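You operate a simulated robot arm through the tools that you are given. There is no shell and no other tool.

The job below is to be done with a simulated robot arm. You get a single attempt, and the scene is never put back.

JOB
Set the end stop of the short rail to 50 mm and try its switch.
Fine: the rail stays in its nest; lock the stop, then power on, press the lever, reset; power stays on.

It is judged by the outcome, as a careful person would: the job done as asked, and still so three seconds after it is handed in. It fails if anything else is knocked over, pushed out of place, dropped, spilled or broken.

ROBOT AND FRAMES
A 7-joint arm with a three-finger gripper, fixed in place. Base frame: the origin is on the floor under the middle of its stand, x ahead of it, y to its left, z up. Units: mm, rad, N and s.
It reaches about 1342 mm from its shoulder. Its first joint turns from -2.897 to 2.897 rad. Payload 2.69 kg.
Tool frame: the origin (TCP) lies between the finger pads and is the grasp point; the fingertips stand 30 mm ahead of it; z points along the fingers, y is the line along which they close. The gripper opens to 128 mm; its body begins 117 mm behind the TCP.
Orientation is that of the tool frame in the base frame, as a unit quaternion [w, x, y, z]. With the fingers straight down and closing along the base's y, the tool's x points along the base's -x, its y along +y and its z along -z.

CONTROLS
- The arm moves only by the tool jog_arm. Its argument "increments" is a list of rows, each a list of 7 numbers: the shift along the tool's x, y, z in units of 40 mm (1.0 is 40 mm), then the turn, a rotation vector about the tool's x, y, z in units of 8 degrees (1.0 is 8 degrees), then the opening, from 0 (shut) to 1 (fully open). In form: [[tx, ty, tz, wx, wy, wz, claw], ...]. A call has 1 to 20 rows; each row shifts and turns the commanded pose from where the row before left it, along the tool's axes as they then stand. A call with a number of a shift or a turn outside -1 to 1 is refused whole. Each row takes 0.2 s and may step no farther than 50 mm and 0.15 rad from the row before; otherwise, or with a gripper value out of range, the whole call is refused. A pose out of reach is approached as far as the arm can. The call stops where the force on the tool passes 40 N (or 10 N more than at its start, if that is more) or the arm is blocked; 0.2 s more then pass. Each finger travels about 127 mm/s and halts on what it meets, pressing with about 31 N; the grip force reading is that of the motor and also rises with nothing between the fingers. The clock runs only during rows and for 0.2 s after the last one: add rows that do not move to give the fingers time. It gives the time, the measured TCP pose, the force on the tool (base axes), the opening and the grip force at its end, in the units of the frame above (readings bear some noise), with the torque about the TCP (base axes, N m) and any sound that the robot's microphone picked up.
- Cameras (640 x 400 px; columns grow to the right, rows downward): "scene" is fixed at [219.8, 649.5, 1551.2]; the picture's right is [-0.53, -0.85, 0.00], its down [-0.73, 0.45, -0.52] and it looks along [0.44, -0.27, -0.85] (base axes); focal length 294 px, centre (320, 200). "wrist" rides on the gripper at [58, 54, -131] in the tool frame; the picture's right is [-0.68, 0.74, 0.00], its down [-0.62, -0.57, -0.55] and it looks along [-0.40, -0.37, 0.84] (tool axes); focal length 234 px, centre (320, 200). There is no depth. A picture from a camera that has moved, and an enlarged one, comes with that camera's place and axes in the base frame and with its lens.
- capture(camera): a new picture of that camera. The clock stands still meanwhile.
- raise_lower(by): moves the trunk up (or, below 0, down) by that many mm; the arm rides with it, the base frame stays. It gives what a move gives, with no picture.
- enlarge(camera, box): a new picture of the part [left, top, right, bottom] of that camera's present view, enlarged. The clock stands still meanwhile.
- sign_off(): hands the job in; it is judged then, once.

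Nothing tells you positions but the pictures and the camera data. Unless the task says otherwise, let go and move clear before handing in.

The tools are called after ">>>" by a JSON object that holds its "api" and its "payload". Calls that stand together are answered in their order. jog_arm: Moves the arm, as the interface text tells. Its arguments: {"type":"object","properties":{"increments":{"type":"array"}},"required":["increments"]} The other tools are called the same way: raise_lower (by) moves the trunk up or down; capture (camera) takes a picture; enlarge (camera, box) takes an enlarged picture of a part of a camera's view; sign_off () hands the job in.

At the start:

```text
t: 0.0
position: [643.6, 277.2, 1143.2]
orientation: [0.0, -0.001, 1.0, 0.0]
force: [-0.3, 0.5, 0.1]
torque: [-0.02, -0.03, -0.01]
finger_gap: 127.9
finger_force: 0.1
trunk travel left (down, up): [-150.0, 200.0]
```

scene: 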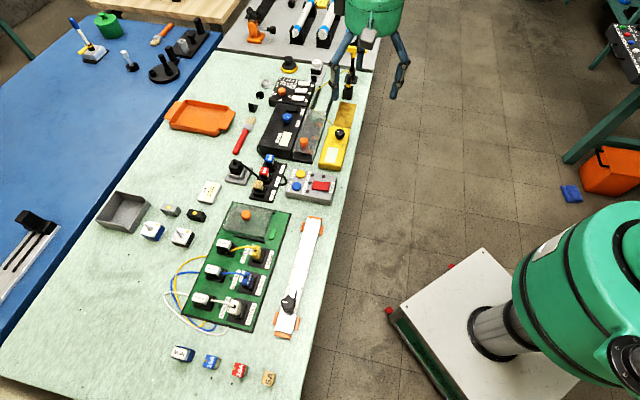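
wrist: 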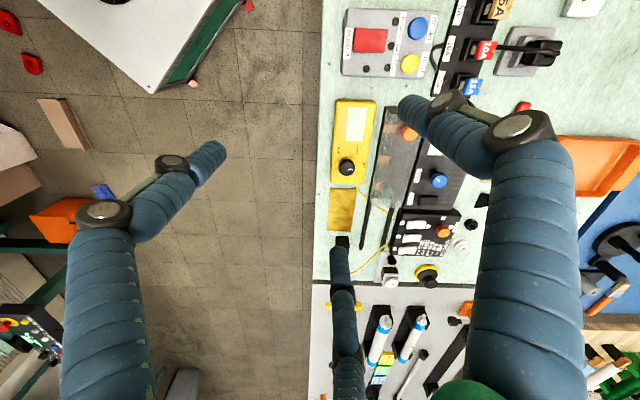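

I see a workbench with several fixtures: two rails (a white one with a black knob in orange nests, and a yellow one further off), a control box with coloured buttons, and a green board. I'll look closer before moving anything.

>>> {"api": "enlarge", "payload": {"camera": "scene", "box": [230, 50, 370, 210]}}

>>> {"api": "enlarge", "payload": {"camera": "scene", "box": [150, 190, 350, 340]}}

>>> {"api": "enlarge", "payload": {"camera": "wrist", "box": [310, 0, 570, 300]}}

```text
2.50 times, centred on (300, 130) of scene
camera zoom: at [219.8, 649.5, 1551.2], right [-0.53, -0.85, 0.0], down [-0.73, 0.45, -0.52], along [0.44, -0.27, -0.85], focal length 735 px, centre (370, 375)
```

zoom: 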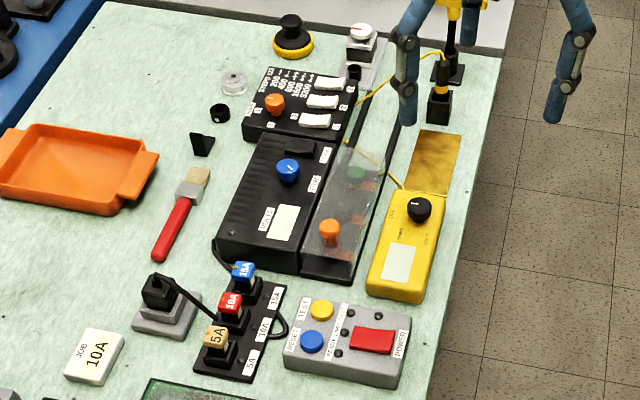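

```text
2.67 times, centred on (250, 265) of scene
camera zoom: at [219.8, 649.5, 1551.2], right [-0.53, -0.85, 0.0], down [-0.73, 0.45, -0.52], along [0.44, -0.27, -0.85], focal length 784 px, centre (507, 27)
```

zoom: 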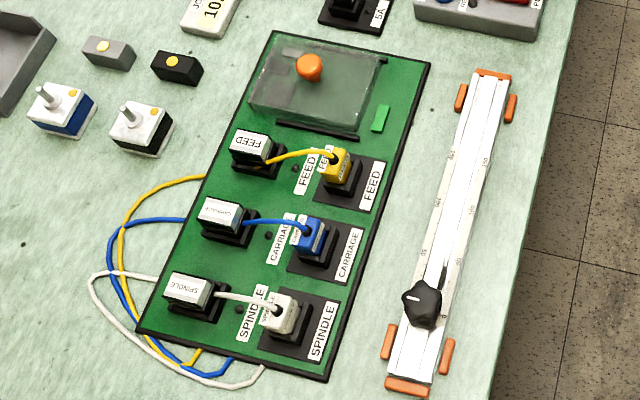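

```text
1.33 times, centred on (440, 150) of wrist
camera zoom: at [583.9, 331.4, 1273.8], right [0.68, 0.74, 0.0], down [0.62, -0.57, 0.55], along [0.4, -0.37, -0.84], focal length 312 px, centre (160, 267)
```

zoom: 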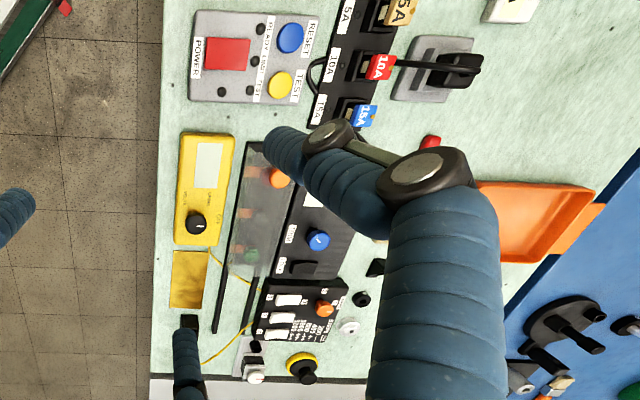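

I see a white rail with scale marks in orange nest blocks and a gray panel with POWER/RESET/TEST. I need to read all labels and find other rails and the lever switch.

>>> {"api": "enlarge", "payload": {"camera": "scene", "box": [260, 210, 340, 345]}}

>>> {"api": "enlarge", "payload": {"camera": "scene", "box": [0, 190, 80, 320]}}

>>> {"api": "enlarge", "payload": {"camera": "scene", "box": [220, 140, 350, 210]}}

>>> {"api": "enlarge", "payload": {"camera": "scene", "box": [220, 0, 350, 80]}}

>>> {"api": "enlarge", "payload": {"camera": "scene", "box": [60, 0, 240, 110]}}

>>> {"api": "enlarge", "payload": {"camera": "scene", "box": [230, 50, 350, 130]}}

>>> {"api": "enlarge", "payload": {"camera": "scene", "box": [560, 0, 640, 100]}}

```text
2.96 times, centred on (300, 278) of scene
camera zoom: at [219.8, 649.5, 1551.2], right [-0.53, -0.85, 0.0], down [-0.73, 0.45, -0.52], along [0.44, -0.27, -0.85], focal length 871 px, centre (379, -30)
```

zoom: 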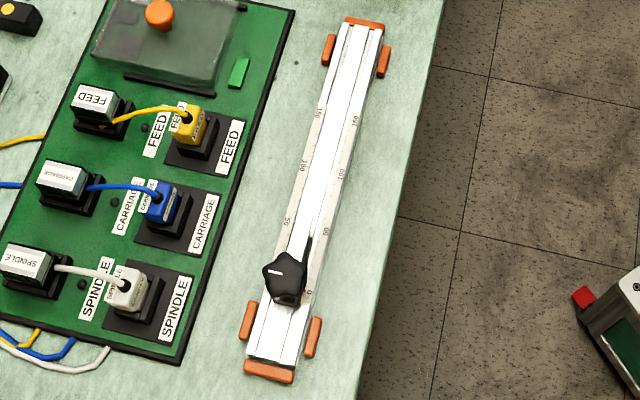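

```text
3.08 times, centred on (40, 255) of scene
camera zoom: at [219.8, 649.5, 1551.2], right [-0.53, -0.85, 0.0], down [-0.73, 0.45, -0.52], along [0.44, -0.27, -0.85], focal length 905 px, centre (1182, 31)
```

zoom: 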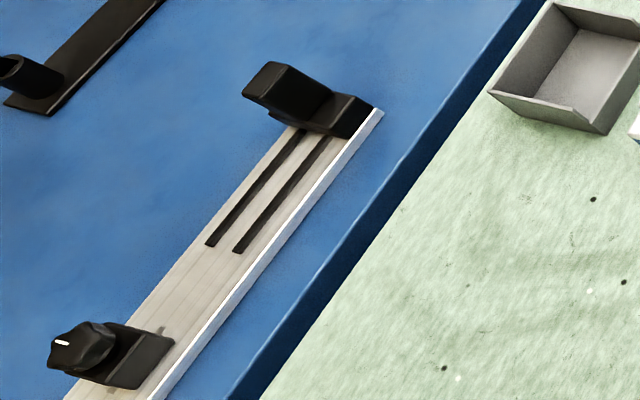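

```text
4.92 times, centred on (285, 175) of scene
camera zoom: at [219.8, 649.5, 1551.2], right [-0.53, -0.85, 0.0], down [-0.73, 0.45, -0.52], along [0.44, -0.27, -0.85], focal length 1448 px, centre (492, 323)
```

zoom: 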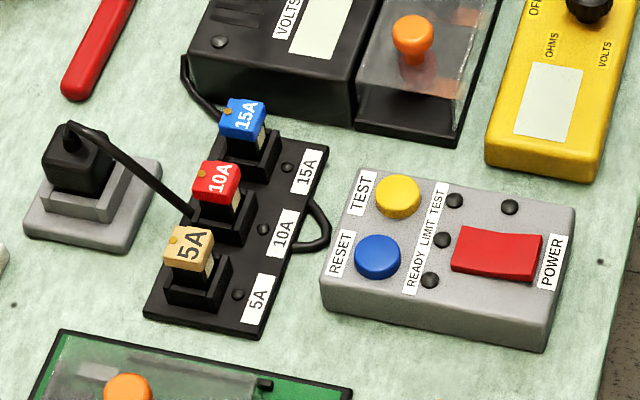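

```text
4.92 times, centred on (285, 40) of scene
camera zoom: at [219.8, 649.5, 1551.2], right [-0.53, -0.85, 0.0], down [-0.73, 0.45, -0.52], along [0.44, -0.27, -0.85], focal length 1448 px, centre (492, 988)
```

zoom: 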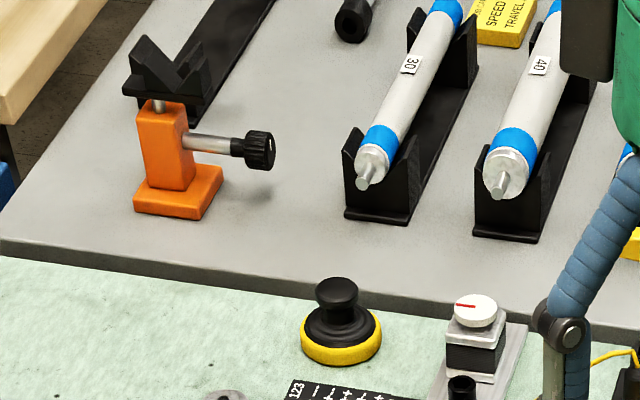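

```text
3.56 times, centred on (150, 55) of scene
camera zoom: at [219.8, 649.5, 1551.2], right [-0.53, -0.85, 0.0], down [-0.73, 0.45, -0.52], along [0.44, -0.27, -0.85], focal length 1046 px, centre (924, 716)
```

zoom: 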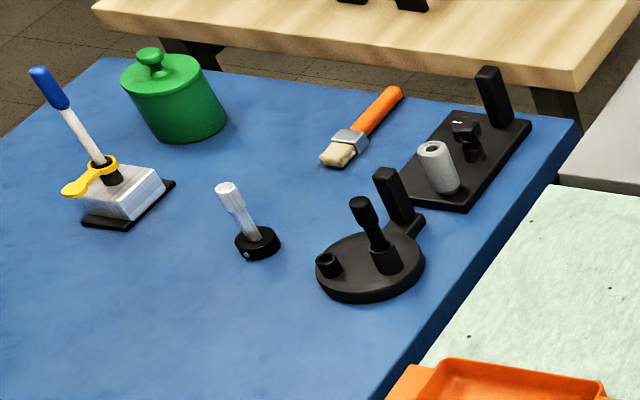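

```text
5.00 times, centred on (290, 90) of scene
camera zoom: at [219.8, 649.5, 1551.2], right [-0.53, -0.85, 0.0], down [-0.73, 0.45, -0.52], along [0.44, -0.27, -0.85], focal length 1470 px, centre (470, 750)
```

zoom: 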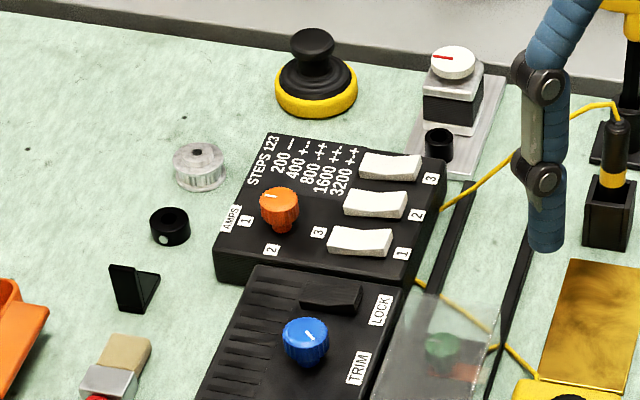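

```text
4.00 times, centred on (600, 50) of scene
camera zoom: at [219.8, 649.5, 1551.2], right [-0.53, -0.85, 0.0], down [-0.73, 0.45, -0.52], along [0.44, -0.27, -0.85], focal length 1176 px, centre (-800, 800)
```

zoom: 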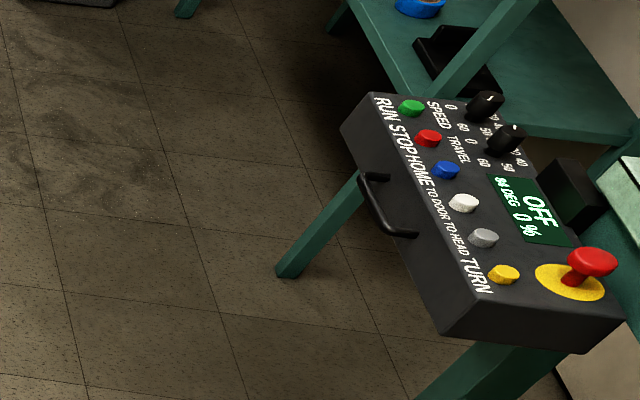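

The white rail in the orange nest runs at about 45° from roughly (336,680) to (561,460), with the panel near (628,396,838). The rail on the blue table is out of reach and not nested, so the nested one is the job. I'll move the wrist camera over it.

>>> {"api": "jog_arm", "payload": {"increments": [[0.6, 0.91, 0.3, 0, 0, 0, 1], [0.6, 0.91, 0.3, 0, 0, 0, 1], [0.6, 0.91, 0.3, 0, 0, 0, 1], [0.6, 0.91, 0.3, 0, 0, 0, 1], [0.6, 0.91, 0.3, 0, 0, 0, 1], [0.6, 0.91, 0.3, 0, 0, 0, 1], [0.6, 0.91, 0.3, 0, 0, 0, 1], [0.6, 0.91, 0.3, 0, 0, 0, 1]]}}

>>> {"api": "capture", "payload": {"camera": "wrist"}}

>>> {"api": "capture", "payload": {"camera": "scene"}}

```text
t: 1.8
position: [451.7, 570.6, 1048.1]
orientation: [0.0, 0.0, 1.0, 0.0]
force: [0.0, 0.9, 0.0]
torque: [0.0, 0.0, 0.0]
finger_gap: 128.0
finger_force: 0.1
trunk travel left (down, up): [-150.0, 200.0]
```

```text
taken
camera wrist: at [392.0, 623.9, 1179.4], right [0.68, 0.74, 0.0], down [0.62, -0.57, 0.55], along [0.4, -0.37, -0.84], focal length 234 px, centre (320, 200)
```

wrist: 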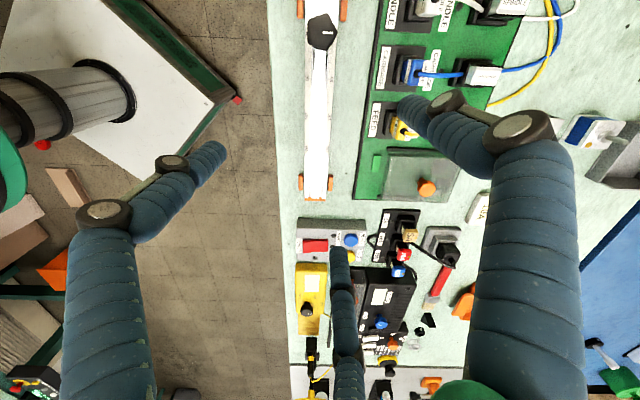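

```text
taken
```

scene: 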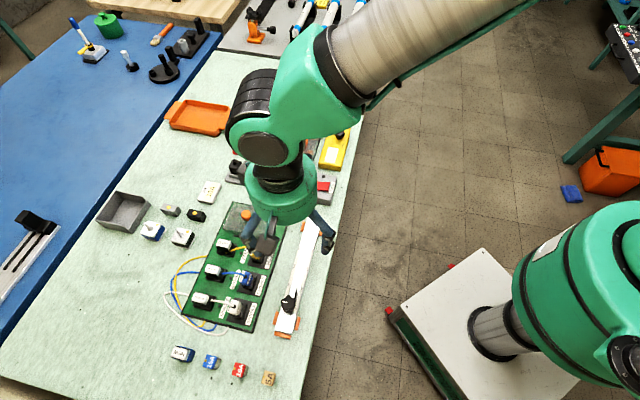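

The wrist view shows the rail vertically in the picture, with the knob at top. I'll enlarge the rail region.

>>> {"api": "enlarge", "payload": {"camera": "wrist", "box": [290, 0, 370, 60]}}

>>> {"api": "enlarge", "payload": {"camera": "wrist", "box": [280, 0, 360, 200]}}

>>> {"api": "enlarge", "payload": {"camera": "wrist", "box": [285, 190, 385, 270]}}

```text
6.67 times, centred on (330, 30) of wrist
camera zoom: at [392.0, 623.9, 1179.4], right [0.68, 0.74, 0.0], down [0.62, -0.57, 0.55], along [0.4, -0.37, -0.84], focal length 1561 px, centre (253, 1333)
```

zoom: 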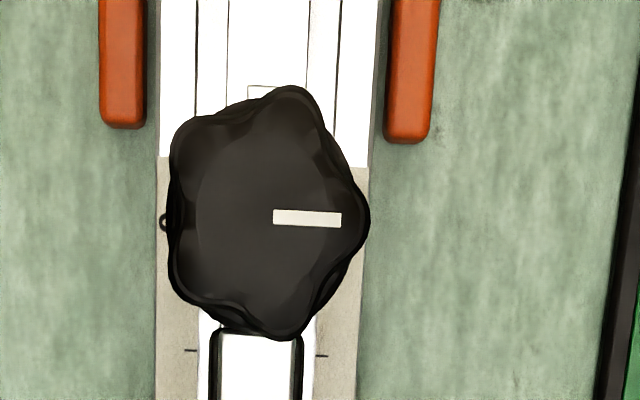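

```text
2.00 times, centred on (320, 100) of wrist
camera zoom: at [392.0, 623.9, 1179.4], right [0.68, 0.74, 0.0], down [0.62, -0.57, 0.55], along [0.4, -0.37, -0.84], focal length 468 px, centre (320, 400)
```

zoom: 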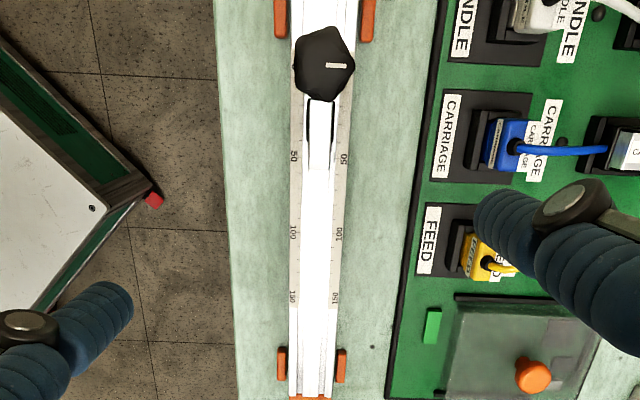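

```text
5.00 times, centred on (335, 230) of wrist
camera zoom: at [392.0, 623.9, 1179.4], right [0.68, 0.74, 0.0], down [0.62, -0.57, 0.55], along [0.4, -0.37, -0.84], focal length 1171 px, centre (245, 50)
```

zoom: 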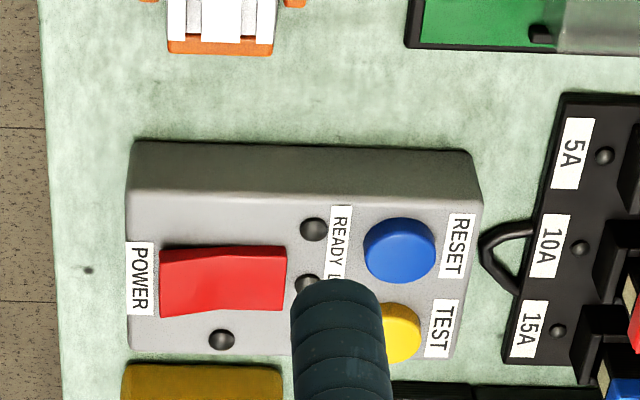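

The rail's stop has a five-lobed knob with a white pointer near 0, and something in front of it on the track. I'll centre the gripper above it and rotate for a view from the other end.

>>> {"api": "jog_arm", "payload": {"increments": [[0.42, 0.42, 0.45, 0, 0, 0, 1], [0.42, 0.42, 0.45, 0, 0, 0, 1], [0.42, 0.42, 0.45, 0, 0, 0, 1], [0.42, 0.42, 0.45, 0, 0, 0, 1], [0, 0, 0, 0, 0, 1, 1], [0, 0, 0, 0, 0, 1, 1], [0, 0, 0, 0, 0, 1, 1], [0, 0, 0, 0, 0, 1, 1], [0, 0, 0, 0, 0, 1, 1], [0, 0, 0, 0, 0, 1, 1], [0, 0, 0, 0, 0, 1, 1], [0, 0, 0, 0, 0, 1, 1], [0, 0, 0, 0, 0, 1, 1], [0, 0, 0, 0, 0, 1, 1], [0, 0, 0, 0, 0, 1, 1]]}}

>>> {"api": "capture", "payload": {"camera": "wrist"}}

```text
t: 5.0
position: [384.4, 635.4, 975.6]
orientation: [0.0, 0.696, 0.718, 0.0]
force: [-0.2, 0.1, -0.5]
torque: [0.03, 0.02, 0.0]
finger_gap: 127.9
finger_force: 0.0
trunk travel left (down, up): [-150.0, 200.0]
```

```text
taken
camera wrist: at [435.0, 696.3, 1105.7], right [0.76, -0.65, 0.0], down [-0.54, -0.63, 0.55], along [-0.36, -0.42, -0.84], focal length 234 px, centre (320, 200)
```

wrist: 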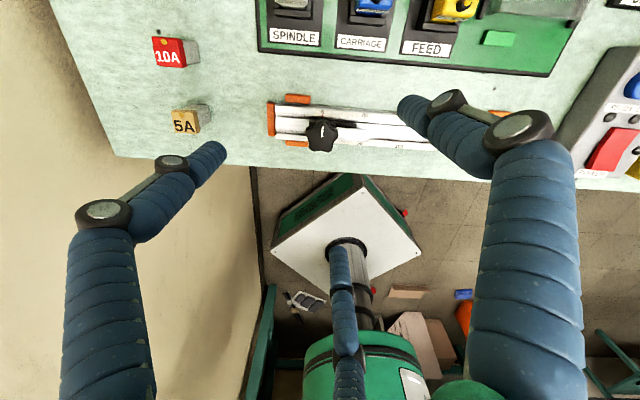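

>>> {"api": "enlarge", "payload": {"camera": "wrist", "box": [260, 85, 420, 185]}}

>>> {"api": "enlarge", "payload": {"camera": "wrist", "box": [280, 100, 360, 160]}}

```text
4.00 times, centred on (340, 135) of wrist
camera zoom: at [435.0, 696.3, 1105.7], right [0.76, -0.65, 0.0], down [-0.54, -0.63, 0.55], along [-0.36, -0.42, -0.84], focal length 937 px, centre (240, 460)
```

zoom: 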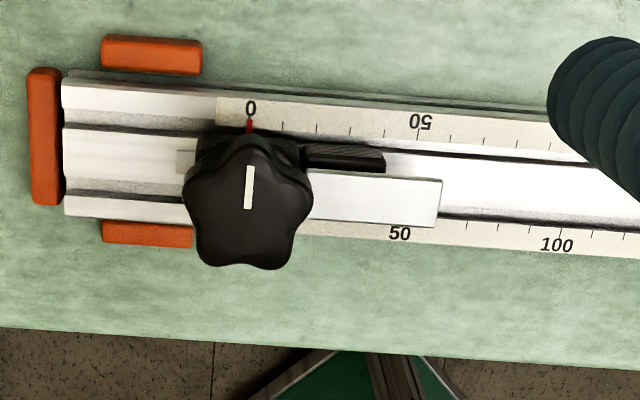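

```text
6.67 times, centred on (320, 130) of wrist
camera zoom: at [435.0, 696.3, 1105.7], right [0.76, -0.65, 0.0], down [-0.54, -0.63, 0.55], along [-0.36, -0.42, -0.84], focal length 1561 px, centre (320, 667)
```

zoom: 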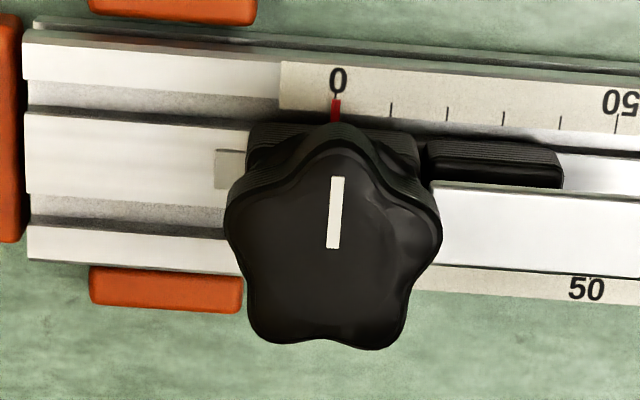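

The stop's red pointer reads 0; a metal lever plate sits over a black switch body in front of the knob. I'll turn the gripper so one finger would lie behind the knob along the rail and the camera is on the robot's side.

>>> {"api": "jog_arm", "payload": {"increments": [[0, 0, 0, 0, 0, -0.98, 1], [0, 0, 0, 0, 0, -0.98, 1], [0, 0, 0, 0, 0, -0.98, 1], [0, 0, 0, 0, 0, -0.98, 1], [0, 0, 0, 0, 0, -0.98, 1], [0, 0, 0, 0, 0, -0.98, 1], [0, 0, 0, 0, 0, -0.98, 1], [0, 0, 0, 0, 0, -0.98, 1], [0, 0, 0, 0, 0, -0.98, 1], [0, 0, 0, 0, 0, -0.98, 1], [0, 0, 0, 0, 0, -0.98, 1], [0, 0, 0, 0, 0, -0.98, 1], [0, 0, 0, 0, 0, -0.98, 1], [0, 0, 0, 0, 0, -0.98, 1], [0, 0, 0, 0, 0, -0.98, 1], [0, 0, 0, 0, 0, -0.98, 1], [0, 0, 0, 0, 0, -0.98, 1]]}}

>>> {"api": "capture", "payload": {"camera": "wrist"}}

>>> {"api": "capture", "payload": {"camera": "scene"}}

```text
t: 8.6
position: [385.4, 634.8, 973.6]
orientation: [0.0, -0.386, 0.922, 0.0]
force: [0.3, -0.4, -0.7]
torque: [0.06, -0.02, 0.02]
finger_gap: 127.9
finger_force: 0.0
trunk travel left (down, up): [-150.0, 200.0]
```

```text
taken
camera wrist: at [304.3, 632.4, 1105.9], right [-0.05, 1.0, 0.0], down [0.84, 0.04, 0.55], along [0.55, 0.03, -0.84], focal length 234 px, centre (320, 200)
```

wrist: 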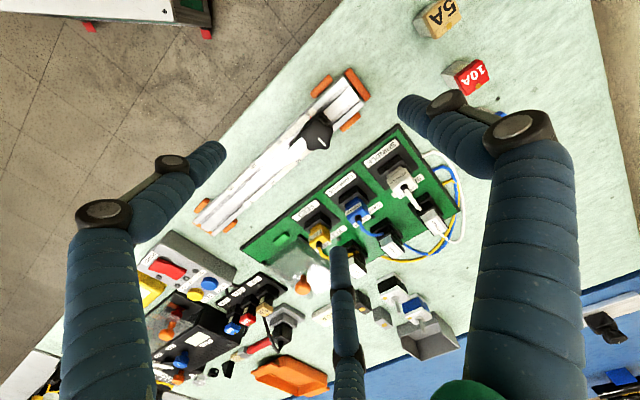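

```text
taken
```

scene: 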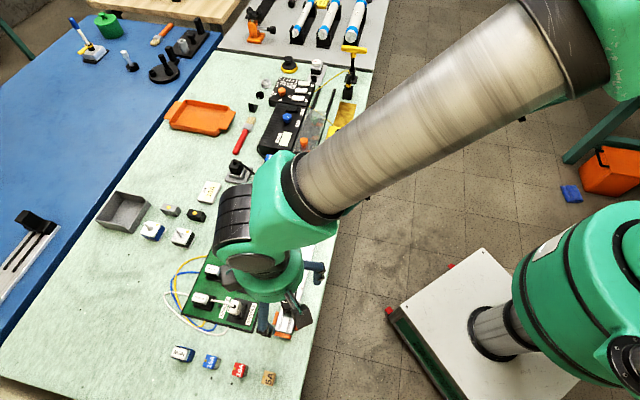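

Now the gripper's camera is on the robot side. I'll back off toward the robot, lower, and tilt the view for a side look at the stop and lever heights.

>>> {"api": "jog_arm", "payload": {"increments": [[0.88, 0, 0.62, 0, 0, 0, 1], [0.88, 0, 0.62, 0, 0, 0, 1], [0.88, 0, 0.62, 0, 0, 0, 1], [0, 0, 0, -0.636, 0.692, 0, 1], [0, 0, 0, -0.636, 0.692, 0, 1], [0, 0, 0, -0.636, 0.692, 0, 1], [0, 0, 0, -0.636, 0.692, 0, 1]]}}

>>> {"api": "capture", "payload": {"camera": "wrist"}}

```text
t: 10.2
position: [310.2, 560.8, 900.5]
orientation: [-0.245, -0.372, 0.891, 0.088]
force: [-0.3, 0.4, 0.5]
torque: [0.01, -0.01, -0.03]
finger_gap: 127.9
finger_force: 0.1
trunk travel left (down, up): [-150.0, 200.0]
```

```text
taken
camera wrist: at [305.4, 560.0, 1054.2], right [-0.05, 1.0, 0.0], down [1.0, 0.05, 0.05], along [0.05, 0.0, -1.0], focal length 234 px, centre (320, 200)
```

wrist: 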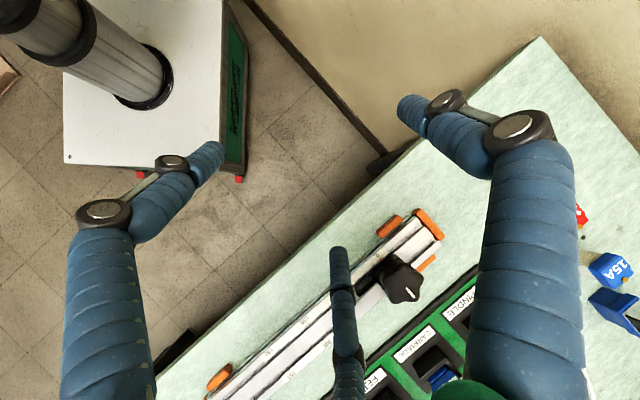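

The tilt went the other way (the wrist picture is upside down relative to the world). I'll reverse it to get the oblique side view.

>>> {"api": "jog_arm", "payload": {"increments": [[0, 0, 0, 0.636, -0.692, 0, 1], [0, 0, 0, 0.636, -0.692, 0, 1], [0, 0, 0, 0.636, -0.692, 0, 1], [0, 0, 0, 0.636, -0.692, 0, 1], [0, 0, 0, 0.636, -0.692, 0, 1], [0, 0, 0, 0.636, -0.692, 0, 1], [0, 0, 0, 0.636, -0.692, 0, 1], [0, 0, 0, 0.636, -0.692, 0, 1]]}}

>>> {"api": "capture", "payload": {"camera": "wrist"}}

```text
t: 12.0
position: [310.6, 561.8, 899.0]
orientation: [0.244, -0.372, 0.891, -0.089]
force: [0.6, -0.8, 0.3]
torque: [0.02, -0.02, 0.03]
finger_gap: 128.2
finger_force: 0.1
trunk travel left (down, up): [-150.0, 200.0]
```

```text
taken
camera wrist: at [174.7, 555.2, 973.8], right [-0.05, 1.0, 0.0], down [0.45, 0.02, 0.89], along [0.89, 0.04, -0.45], focal length 234 px, centre (320, 200)
```

wrist: 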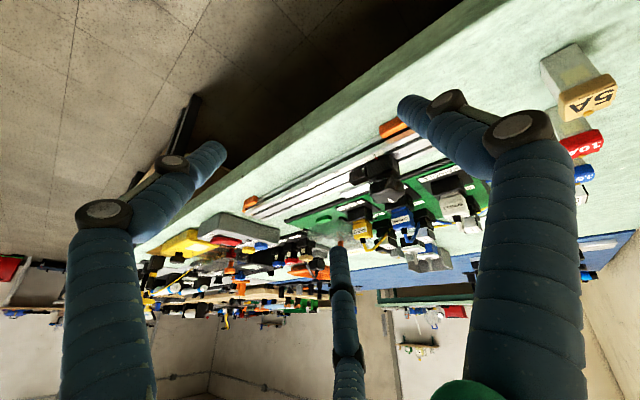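

>>> {"api": "enlarge", "payload": {"camera": "wrist", "box": [320, 125, 440, 215]}}

>>> {"api": "enlarge", "payload": {"camera": "wrist", "box": [340, 140, 410, 200]}}

>>> {"api": "enlarge", "payload": {"camera": "wrist", "box": [180, 190, 320, 270]}}

```text
4.44 times, centred on (380, 170) of wrist
camera zoom: at [174.7, 555.2, 973.8], right [-0.05, 1.0, 0.0], down [0.45, 0.02, 0.89], along [0.89, 0.04, -0.45], focal length 1041 px, centre (53, 333)
```

zoom: 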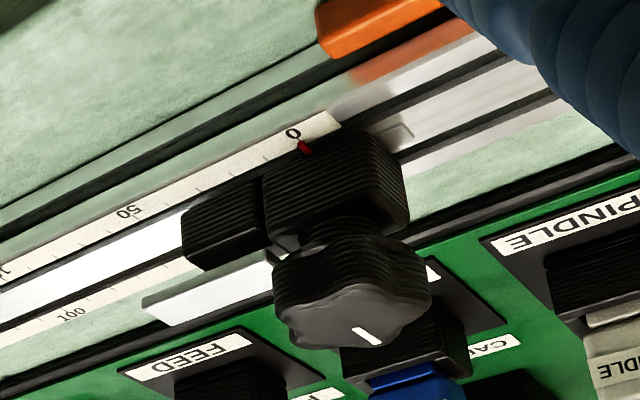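

```text
6.67 times, centred on (375, 170) of wrist
camera zoom: at [174.7, 555.2, 973.8], right [-0.05, 1.0, 0.0], down [0.45, 0.02, 0.89], along [0.89, 0.04, -0.45], focal length 1561 px, centre (-47, 400)
```

zoom: 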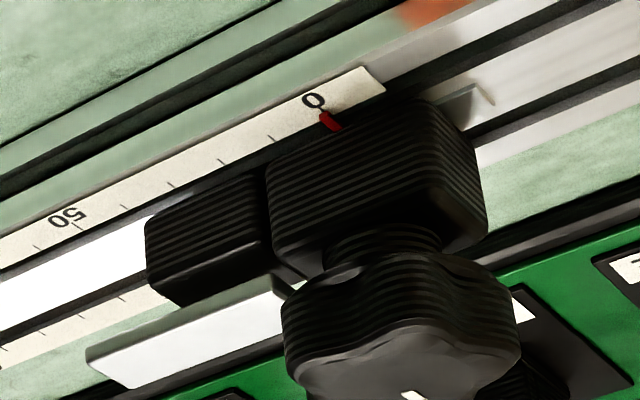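

```text
4.57 times, centred on (250, 230) of wrist
camera zoom: at [174.7, 555.2, 973.8], right [-0.05, 1.0, 0.0], down [0.45, 0.02, 0.89], along [0.89, 0.04, -0.45], focal length 1070 px, centre (640, 63)
```

zoom: 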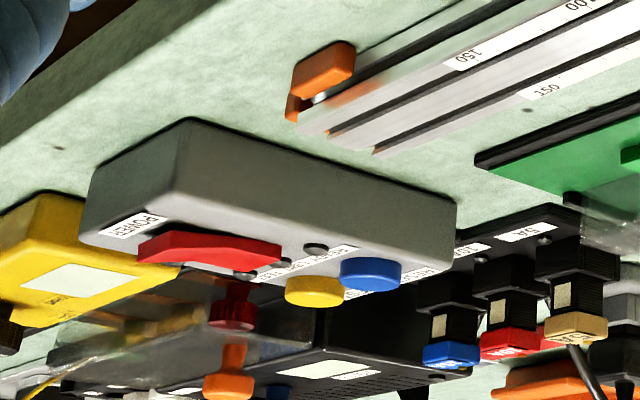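

I now have good heights by triangulation: rail top ≈819, lever plate ≈840 (free end near (423,595)), knob top ≈864 with centre near (384,635). I'll level the tool, pre-shape the fingers and move above the knob.

>>> {"api": "jog_arm", "payload": {"increments": [[0, 0, 0, -0.636, 0.692, 0, 0.5], [0, 0, 0, -0.636, 0.692, 0, 0.5], [0, 0, 0, -0.636, 0.692, 0, 0.5], [0, 0, 0, -0.636, 0.692, 0, 0.5], [0, 0, -0.8, 0, 0, 0, 0.5], [-0.65, 0, 0, 0, 0, 0, 0.5], [-0.65, 0, 0, 0, 0, 0, 0.5], [-0.65, 0, 0, 0, 0, 0, 0.5], [-0.65, 0, 0, 0, 0, 0, 0.5]]}}

>>> {"api": "capture", "payload": {"camera": "wrist"}}

```text
t: 14.0
position: [384.1, 633.6, 929.9]
orientation: [0.0, -0.385, 0.923, 0.0]
force: [-0.6, -0.3, 0.8]
torque: [0.02, -0.01, -0.03]
finger_gap: 64.2
finger_force: 0.1
trunk travel left (down, up): [-150.0, 200.0]
```

```text
taken
camera wrist: at [302.5, 631.0, 1062.2], right [-0.05, 1.0, 0.0], down [0.84, 0.04, 0.55], along [0.55, 0.03, -0.84], focal length 234 px, centre (320, 200)
```

wrist: 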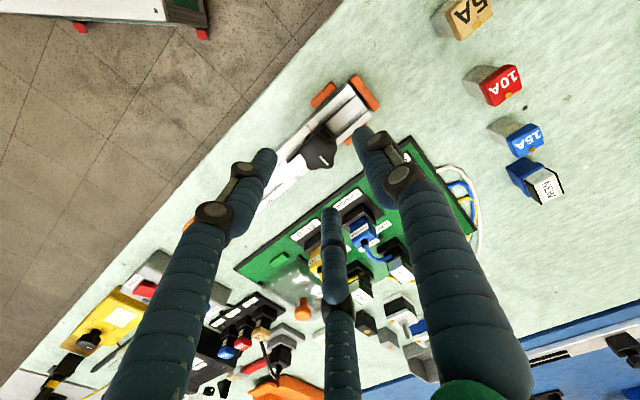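

The fingers are spread around the knob's axis. I'll check the centring with an enlarged view.

>>> {"api": "enlarge", "payload": {"camera": "wrist", "box": [240, 80, 400, 220]}}

>>> {"api": "enlarge", "payload": {"camera": "scene", "box": [220, 230, 340, 350]}}

```text
2.86 times, centred on (320, 150) of wrist
camera zoom: at [302.5, 631.0, 1062.2], right [-0.05, 1.0, 0.0], down [0.84, 0.04, 0.55], along [0.55, 0.03, -0.84], focal length 669 px, centre (320, 343)
```

zoom: 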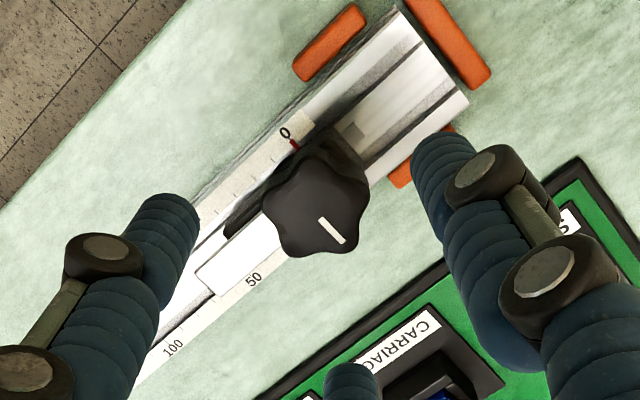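

```text
3.33 times, centred on (280, 290) of scene
camera zoom: at [219.8, 649.5, 1551.2], right [-0.53, -0.85, 0.0], down [-0.73, 0.45, -0.52], along [0.44, -0.27, -0.85], focal length 980 px, centre (453, -100)
```

zoom: 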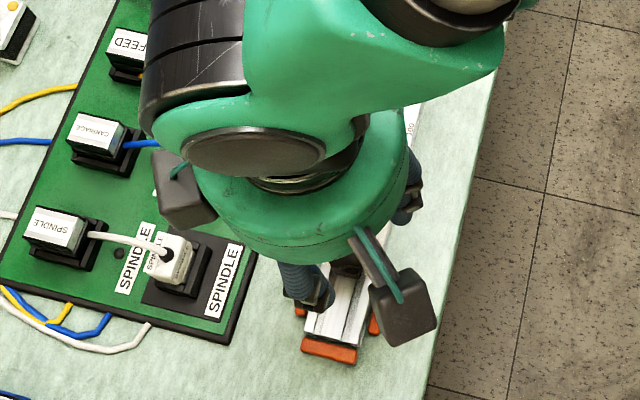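

Centring looks within a couple of mm. I'll close the fingers to roughly knob size in the air first to see how the tips move.

>>> {"api": "jog_arm", "payload": {"increments": [[0, 0, 0, 0, 0, 0, 0.3], [0, 0, 0, 0, 0, 0, 0.3], [0, 0, 0, 0, 0, 0, 0.3]]}}

>>> {"api": "enlarge", "payload": {"camera": "wrist", "box": [240, 80, 400, 220]}}

```text
t: 14.8
position: [384.3, 634.1, 931.9]
orientation: [0.0, -0.385, 0.923, 0.0]
force: [-0.7, 0.3, -0.8]
torque: [-0.01, 0.02, -0.01]
finger_gap: 38.7
finger_force: 0.1
trunk travel left (down, up): [-150.0, 200.0]
```

```text
2.86 times, centred on (320, 150) of wrist
camera zoom: at [302.5, 631.3, 1062.2], right [-0.05, 1.0, 0.0], down [0.84, 0.04, 0.55], along [0.55, 0.03, -0.84], focal length 669 px, centre (320, 343)
```

zoom: 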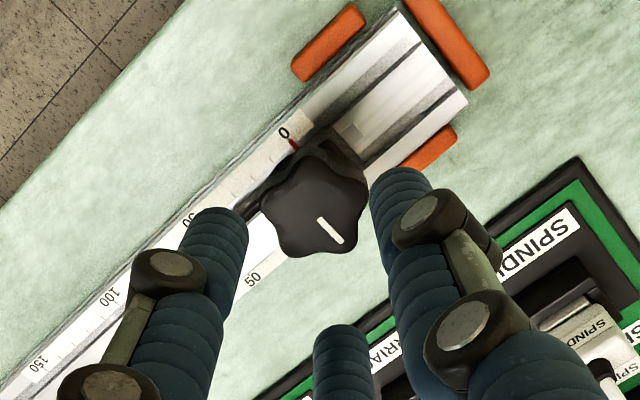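

The fingers close radially with tips staying near the same height. I'll reopen a little, descend around the knob with tips at about 843, and look.

>>> {"api": "jog_arm", "payload": {"increments": [[0, 0, 0, 0, 0, 0, 0.5], [0, 0, 0.45, 0, 0, 0, 0.5], [0, 0, 0.45, 0, 0, 0, 0.5], [0, 0, 0.45, 0, 0, 0, 0.5], [0, 0, 0, 0, 0, 0, 0.5]]}}

>>> {"api": "enlarge", "payload": {"camera": "wrist", "box": [240, 80, 400, 220]}}

```text
t: 16.0
position: [384.9, 635.0, 877.2]
orientation: [0.0, -0.385, 0.923, 0.0]
force: [-0.8, -0.2, 0.2]
torque: [-0.02, -0.01, 0.0]
finger_gap: 63.8
finger_force: 0.1
trunk travel left (down, up): [-150.0, 200.0]
```

```text
2.86 times, centred on (320, 150) of wrist
camera zoom: at [303.8, 632.0, 1009.0], right [-0.05, 1.0, 0.0], down [0.84, 0.04, 0.55], along [0.55, 0.03, -0.84], focal length 669 px, centre (320, 343)
```

zoom: 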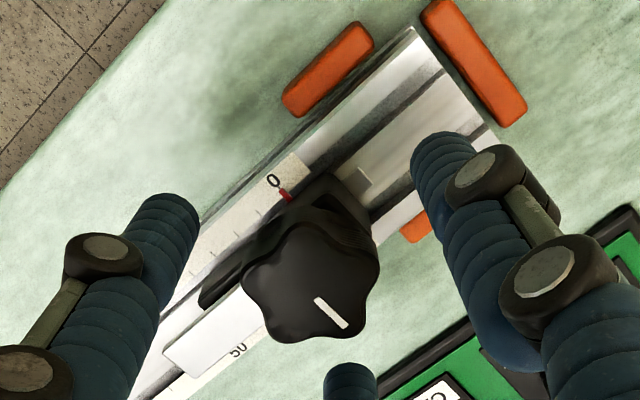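

The tips surround the knob; the knob is about 2–3 mm toward -x. I'll nudge to centre and close on it.

>>> {"api": "jog_arm", "payload": {"increments": [[0.06, 0.03, 0.08, 0, 0, 0, 0.5], [0, 0, 0, 0, 0, 0, 0.38], [0, 0, 0, 0, 0, 0, 0.3], [0, 0, 0, 0, 0, 0, 0.2], [0, 0, 0, 0, 0, 0, 0.15], [0, 0, 0, 0, 0, 0, 0.15]]}}

>>> {"api": "enlarge", "payload": {"camera": "wrist", "box": [240, 80, 400, 220]}}

```text
t: 17.4
position: [381.1, 633.3, 874.9]
orientation: [0.0, -0.385, 0.923, 0.0]
force: [2.1, -1.1, 1.8]
torque: [-0.02, -0.07, 0.0]
finger_gap: 31.8
finger_force: 30.6
trunk travel left (down, up): [-150.0, 200.0]
```

```text
2.86 times, centred on (320, 150) of wrist
camera zoom: at [300.7, 630.6, 1006.2], right [-0.05, 1.0, 0.0], down [0.84, 0.04, 0.55], along [0.55, 0.03, -0.84], focal length 669 px, centre (320, 343)
```

zoom: 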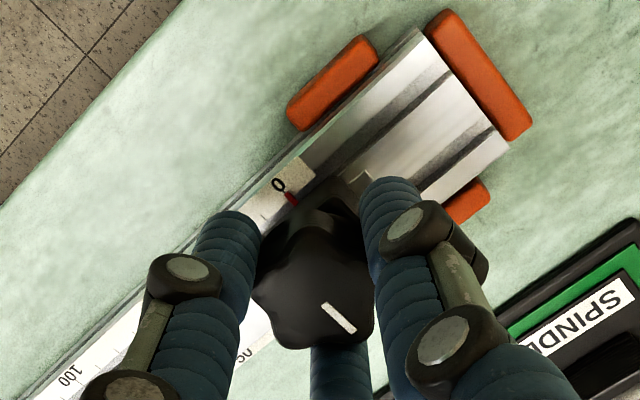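

The knob is gripped with little side force. I'll test whether the stop slides by moving a few mm along the rail.

>>> {"api": "jog_arm", "payload": {"increments": [[0, -0.05, 0, 0, 0, 0, 0.15], [0, -0.05, 0, 0, 0, 0, 0.15]]}}

>>> {"api": "enlarge", "payload": {"camera": "wrist", "box": [240, 80, 400, 220]}}

```text
t: 18.0
position: [383.6, 631.1, 874.9]
orientation: [0.0, -0.385, 0.923, -0.001]
force: [-3.8, 2.1, 5.5]
torque: [0.0, 0.14, 0.01]
finger_gap: 31.6
finger_force: 31.1
trunk travel left (down, up): [-150.0, 200.0]
```

```text
2.86 times, centred on (320, 150) of wrist
camera zoom: at [303.1, 628.0, 1006.2], right [-0.05, 1.0, 0.0], down [0.83, 0.04, 0.55], along [0.55, 0.03, -0.84], focal length 669 px, centre (320, 343)
```

zoom: 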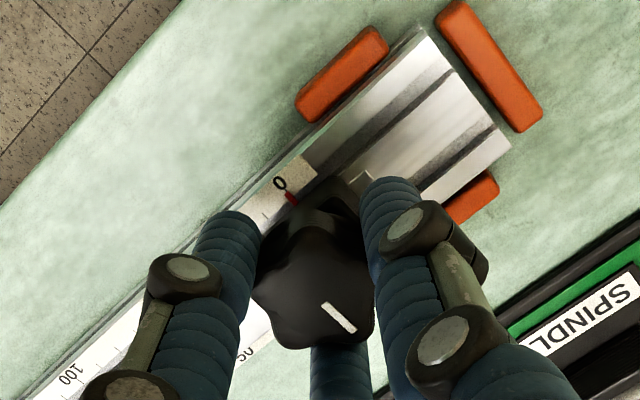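

The whole rail shifted ~3 mm within its nest play while the pointer stayed at 0, so the stop is clamped. I'll move back and try loosening the knob counter-clockwise.

>>> {"api": "jog_arm", "payload": {"increments": [[0, 0.05, 0, 0, 0, 0, 0.15], [0, 0.03, 0, 0, 0, 0, 0.1], [0, 0, 0, 0, 0, -0.8, 0.1], [0, 0, 0, 0, 0, -0.8, 0.1]]}}

>>> {"api": "enlarge", "payload": {"camera": "wrist", "box": [240, 80, 400, 220]}}

```text
t: 19.0
position: [382.1, 633.2, 874.4]
orientation: [0.0, -0.486, 0.874, 0.0]
force: [1.1, -2.5, 3.0]
torque: [-0.05, -0.07, 0.0]
finger_gap: 31.8
finger_force: 31.1
trunk travel left (down, up): [-150.0, 200.0]
```

```text
2.86 times, centred on (320, 150) of wrist
camera zoom: at [303.4, 612.5, 1006.2], right [-0.27, 0.96, 0.0], down [0.81, 0.22, 0.55], along [0.53, 0.15, -0.84], focal length 669 px, centre (320, 343)
```

zoom: 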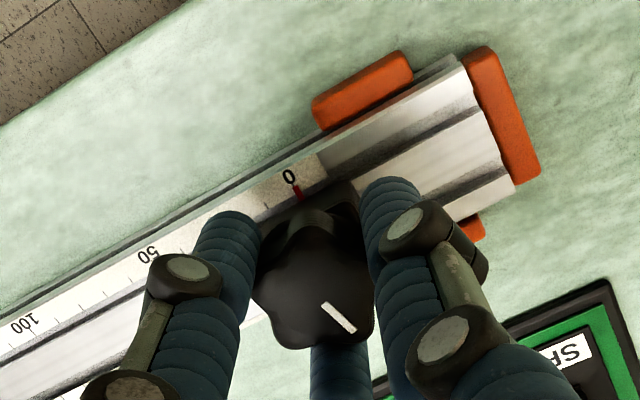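

The knob turns freely with the gripper. I'll continue counter-clockwise and watch torque.

>>> {"api": "jog_arm", "payload": {"increments": [[0, 0, 0, 0, 0, -0.9, 0.1], [0, 0, 0, 0, 0, -0.9, 0.1], [0, 0, 0, 0, 0, -0.9, 0.1], [0, 0, 0, 0, 0, -0.9, 0.1]]}}

>>> {"api": "enlarge", "payload": {"camera": "wrist", "box": [240, 80, 400, 220]}}

```text
t: 20.0
position: [381.0, 632.7, 873.8]
orientation: [0.0, -0.689, 0.725, 0.0]
force: [2.8, -0.9, 4.3]
torque: [-0.08, 0.0, -0.02]
finger_gap: 31.5
finger_force: 31.4
trunk travel left (down, up): [-150.0, 200.0]
```

```text
2.86 times, centred on (320, 150) of wrist
camera zoom: at [323.0, 578.2, 1006.1], right [-0.7, 0.71, 0.0], down [0.6, 0.58, 0.55], along [0.39, 0.38, -0.84], focal length 669 px, centre (320, 343)
```

zoom: 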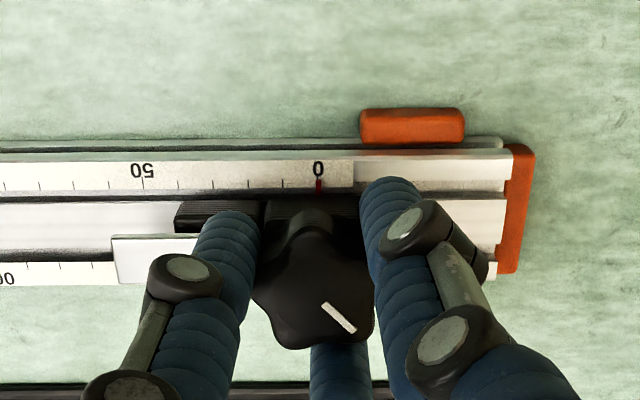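

The view is now square to the rail; the pointer still reads 0 and the knob follows. I'll test a small slide here before turning further.

>>> {"api": "jog_arm", "payload": {"increments": [[-0.065, -0.065, 0, 0, 0, 0, 0.1], [-0.065, -0.065, 0, 0, 0, 0, 0.1]]}}

>>> {"api": "enlarge", "payload": {"camera": "wrist", "box": [240, 80, 400, 220]}}

```text
t: 20.6
position: [385.3, 636.3, 874.7]
orientation: [-0.002, -0.688, 0.726, 0.0]
force: [-11.3, -10.9, 7.7]
torque: [-0.51, 0.58, -0.01]
finger_gap: 31.3
finger_force: 31.2
trunk travel left (down, up): [-150.0, 200.0]
```

```text
2.86 times, centred on (320, 150) of wrist
camera zoom: at [327.3, 581.6, 1006.3], right [-0.7, 0.72, 0.0], down [0.6, 0.59, 0.55], along [0.39, 0.38, -0.84], focal length 669 px, centre (320, 343)
```

zoom: 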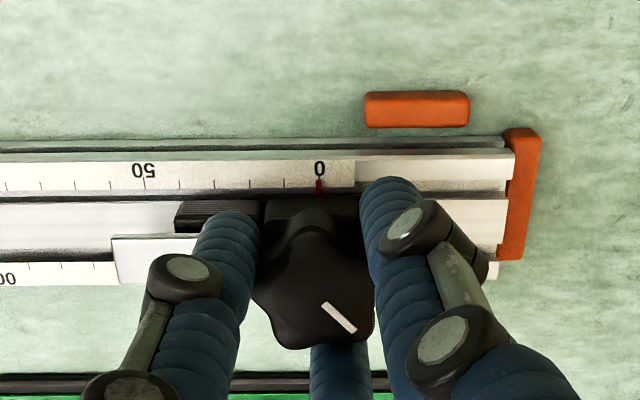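

I moved across the rail instead of along it (only nest play, ~11 N). I'll undo that and then test along the rail properly.

>>> {"api": "jog_arm", "payload": {"increments": [[0.065, 0.065, 0, 0, 0, 0, 0.1], [0.065, 0.065, 0, 0, 0, 0, 0.1], [0, 0, 0, 0, 0, 0, 0.1]]}}

>>> {"api": "jog_arm", "payload": {"increments": [[0.067, -0.0745, 0, 0, 0, 0, 0.1], [0.067, -0.0745, 0, 0, 0, 0, 0.1]]}}

>>> {"api": "enlarge", "payload": {"camera": "wrist", "box": [240, 80, 400, 220]}}

```text
t: 21.4
position: [382.3, 633.0, 874.9]
orientation: [0.0, -0.688, 0.726, 0.001]
force: [2.2, 0.7, 0.1]
torque: [0.15, -0.1, -0.03]
finger_gap: 31.5
finger_force: 31.4
trunk travel left (down, up): [-150.0, 200.0]
```

```text
t: 22.0
position: [387.0, 628.2, 874.9]
orientation: [0.0, -0.688, 0.726, -0.001]
force: [0.2, 0.0, -0.3]
torque: [0.2, 0.08, -0.04]
finger_gap: 31.5
finger_force: 30.4
trunk travel left (down, up): [-150.0, 200.0]
```

```text
2.86 times, centred on (320, 150) of wrist
camera zoom: at [328.7, 572.8, 1006.1], right [-0.7, 0.72, 0.0], down [0.6, 0.58, 0.55], along [0.39, 0.38, -0.84], focal length 669 px, centre (320, 343)
```

zoom: 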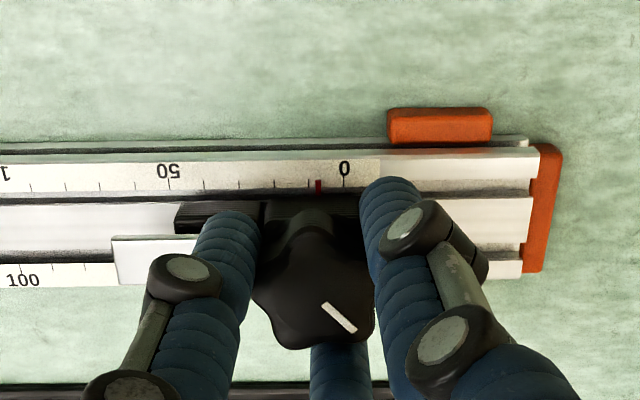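

The stop now slides: the pointer reads about 7–8 mm with almost no force. I'll slide most of the way to 50 and check.

>>> {"api": "jog_arm", "payload": {"increments": [[0.15, -0.168, 0, 0, 0, 0, 0.1], [0.15, -0.168, 0, 0, 0, 0, 0.1], [0.15, -0.168, 0, 0, 0, 0, 0.1], [0.15, -0.168, 0, 0, 0, 0, 0.1], [0, 0, 0, 0, 0, 0, 0.1]]}}

>>> {"api": "enlarge", "payload": {"camera": "wrist", "box": [270, 90, 370, 160]}}

>>> {"api": "capture", "payload": {"camera": "wrist"}}

```text
t: 23.2
position: [413.3, 601.1, 875.6]
orientation: [0.0, -0.688, 0.726, -0.001]
force: [1.3, 0.8, 0.4]
torque: [0.03, -0.02, 0.0]
finger_gap: 31.6
finger_force: 30.8
trunk travel left (down, up): [-150.0, 200.0]
```

```text
5.71 times, centred on (320, 125) of wrist
camera zoom: at [355.0, 546.6, 1006.2], right [-0.7, 0.72, 0.0], down [0.6, 0.58, 0.55], along [0.39, 0.38, -0.84], focal length 1338 px, centre (320, 629)
```

zoom: 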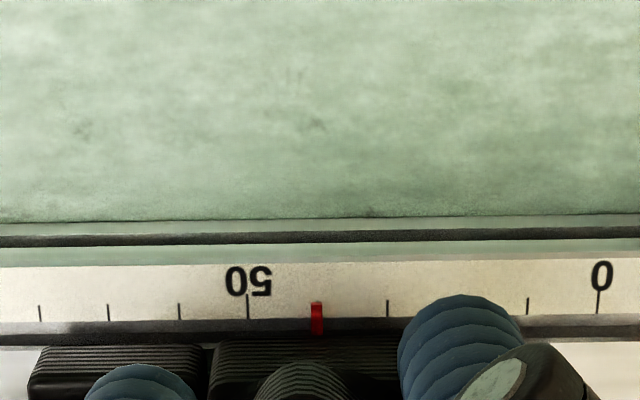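

```text
taken
camera wrist: at [355.0, 546.6, 1006.2], right [-0.7, 0.72, 0.0], down [0.6, 0.58, 0.55], along [0.39, 0.38, -0.84], focal length 234 px, centre (320, 200)
```

wrist: 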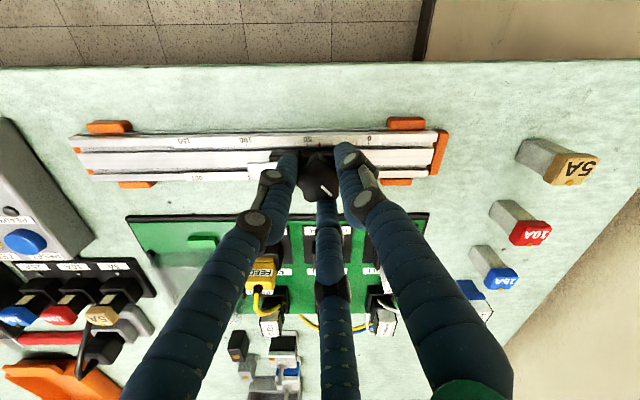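

Pointer reads about 40 mm. I'll check both nest ends before the last 10 mm.

>>> {"api": "enlarge", "payload": {"camera": "wrist", "box": [340, 100, 460, 200]}}

>>> {"api": "enlarge", "payload": {"camera": "wrist", "box": [60, 100, 180, 200]}}

```text
4.00 times, centred on (400, 150) of wrist
camera zoom: at [355.0, 546.6, 1006.2], right [-0.7, 0.72, 0.0], down [0.6, 0.58, 0.55], along [0.39, 0.38, -0.84], focal length 937 px, centre (0, 400)
```

zoom: 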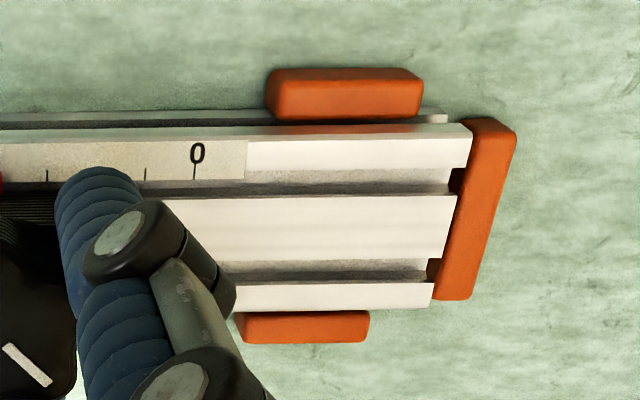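

```text
4.00 times, centred on (120, 150) of wrist
camera zoom: at [355.0, 546.6, 1006.2], right [-0.7, 0.72, 0.0], down [0.6, 0.58, 0.55], along [0.39, 0.38, -0.84], focal length 937 px, centre (1120, 400)
```

zoom: 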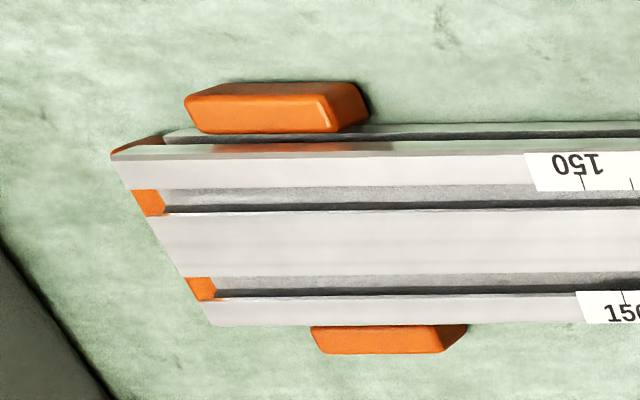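

The rail is seated in its nest. Now the last ~9.9 mm.

>>> {"api": "jog_arm", "payload": {"increments": [[0.0825, -0.0924, 0, 0, 0, 0, 0.1], [0.0825, -0.0924, 0, 0, 0, 0, 0.1], [0, 0, 0, 0, 0, 0, 0.1]]}}

>>> {"api": "enlarge", "payload": {"camera": "wrist", "box": [270, 90, 370, 160]}}

```text
t: 24.0
position: [421.0, 594.8, 874.2]
orientation: [0.0, -0.688, 0.726, -0.001]
force: [1.3, 1.3, 0.3]
torque: [0.14, -0.06, 0.02]
finger_gap: 31.8
finger_force: 31.3
trunk travel left (down, up): [-150.0, 200.0]
```

```text
5.71 times, centred on (320, 125) of wrist
camera zoom: at [361.5, 539.6, 1006.3], right [-0.7, 0.72, 0.0], down [0.6, 0.58, 0.55], along [0.39, 0.38, -0.84], focal length 1338 px, centre (320, 629)
```

zoom: 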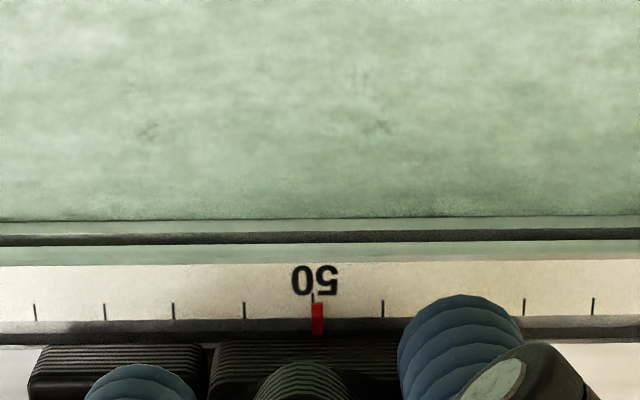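

Very near 50; I'll zoom in more to read the pointer against the tick.

>>> {"api": "enlarge", "payload": {"camera": "wrist", "box": [300, 130, 340, 155]}}

```text
16.00 times, centred on (320, 142) of wrist
camera zoom: at [361.5, 539.6, 1006.3], right [-0.7, 0.72, 0.0], down [0.6, 0.58, 0.55], along [0.39, 0.38, -0.84], focal length 3747 px, centre (320, 1120)
```

zoom: 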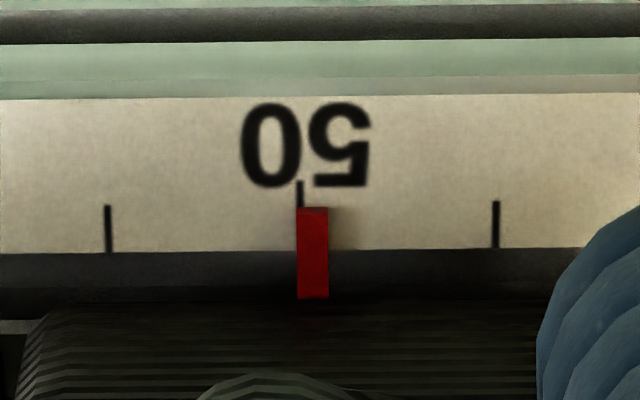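

The pointer reads about 49.4. I'll nudge 0.6 mm forward.

>>> {"api": "jog_arm", "payload": {"increments": [[0.01, -0.0112, 0, 0, 0, 0, 0.1], [0, 0, 0, 0, 0, 0, 0.1]]}}

>>> {"api": "enlarge", "payload": {"camera": "wrist", "box": [300, 130, 340, 155]}}

```text
t: 24.6
position: [419.6, 594.7, 874.7]
orientation: [0.0, -0.688, 0.726, -0.001]
force: [1.1, 1.5, 0.8]
torque: [0.0, -0.01, 0.0]
finger_gap: 31.8
finger_force: 31.0
trunk travel left (down, up): [-150.0, 200.0]
```

```text
16.00 times, centred on (320, 142) of wrist
camera zoom: at [361.5, 539.4, 1006.1], right [-0.7, 0.72, 0.0], down [0.6, 0.58, 0.55], along [0.39, 0.38, -0.84], focal length 3747 px, centre (320, 1120)
```

zoom: 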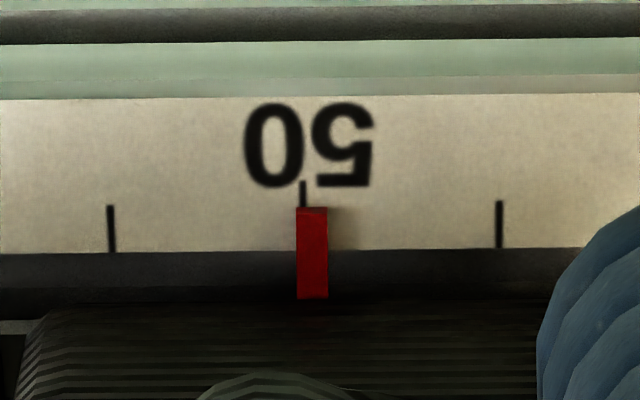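

It moved only slightly (≈49.5). Another small nudge.

>>> {"api": "jog_arm", "payload": {"increments": [[0.01, -0.0112, 0, 0, 0, 0, 0.1], [0, 0, 0, 0, 0, 0, 0.1], [0, 0, 0, 0, 0, 0, 0.1]]}}

>>> {"api": "enlarge", "payload": {"camera": "wrist", "box": [300, 130, 340, 155]}}

```text
t: 25.4
position: [420.7, 594.8, 875.2]
orientation: [0.0, -0.688, 0.726, -0.001]
force: [-0.2, 0.9, -0.4]
torque: [0.05, 0.0, 0.04]
finger_gap: 31.6
finger_force: 30.9
trunk travel left (down, up): [-150.0, 200.0]
```

```text
16.00 times, centred on (320, 142) of wrist
camera zoom: at [362.1, 538.9, 1006.2], right [-0.7, 0.72, 0.0], down [0.6, 0.58, 0.55], along [0.39, 0.38, -0.84], focal length 3747 px, centre (320, 1120)
```

zoom: 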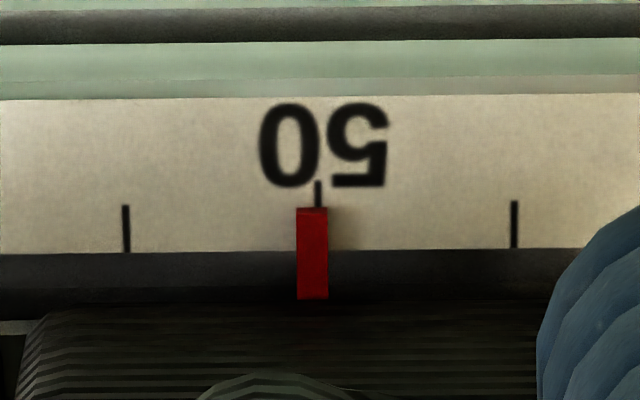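

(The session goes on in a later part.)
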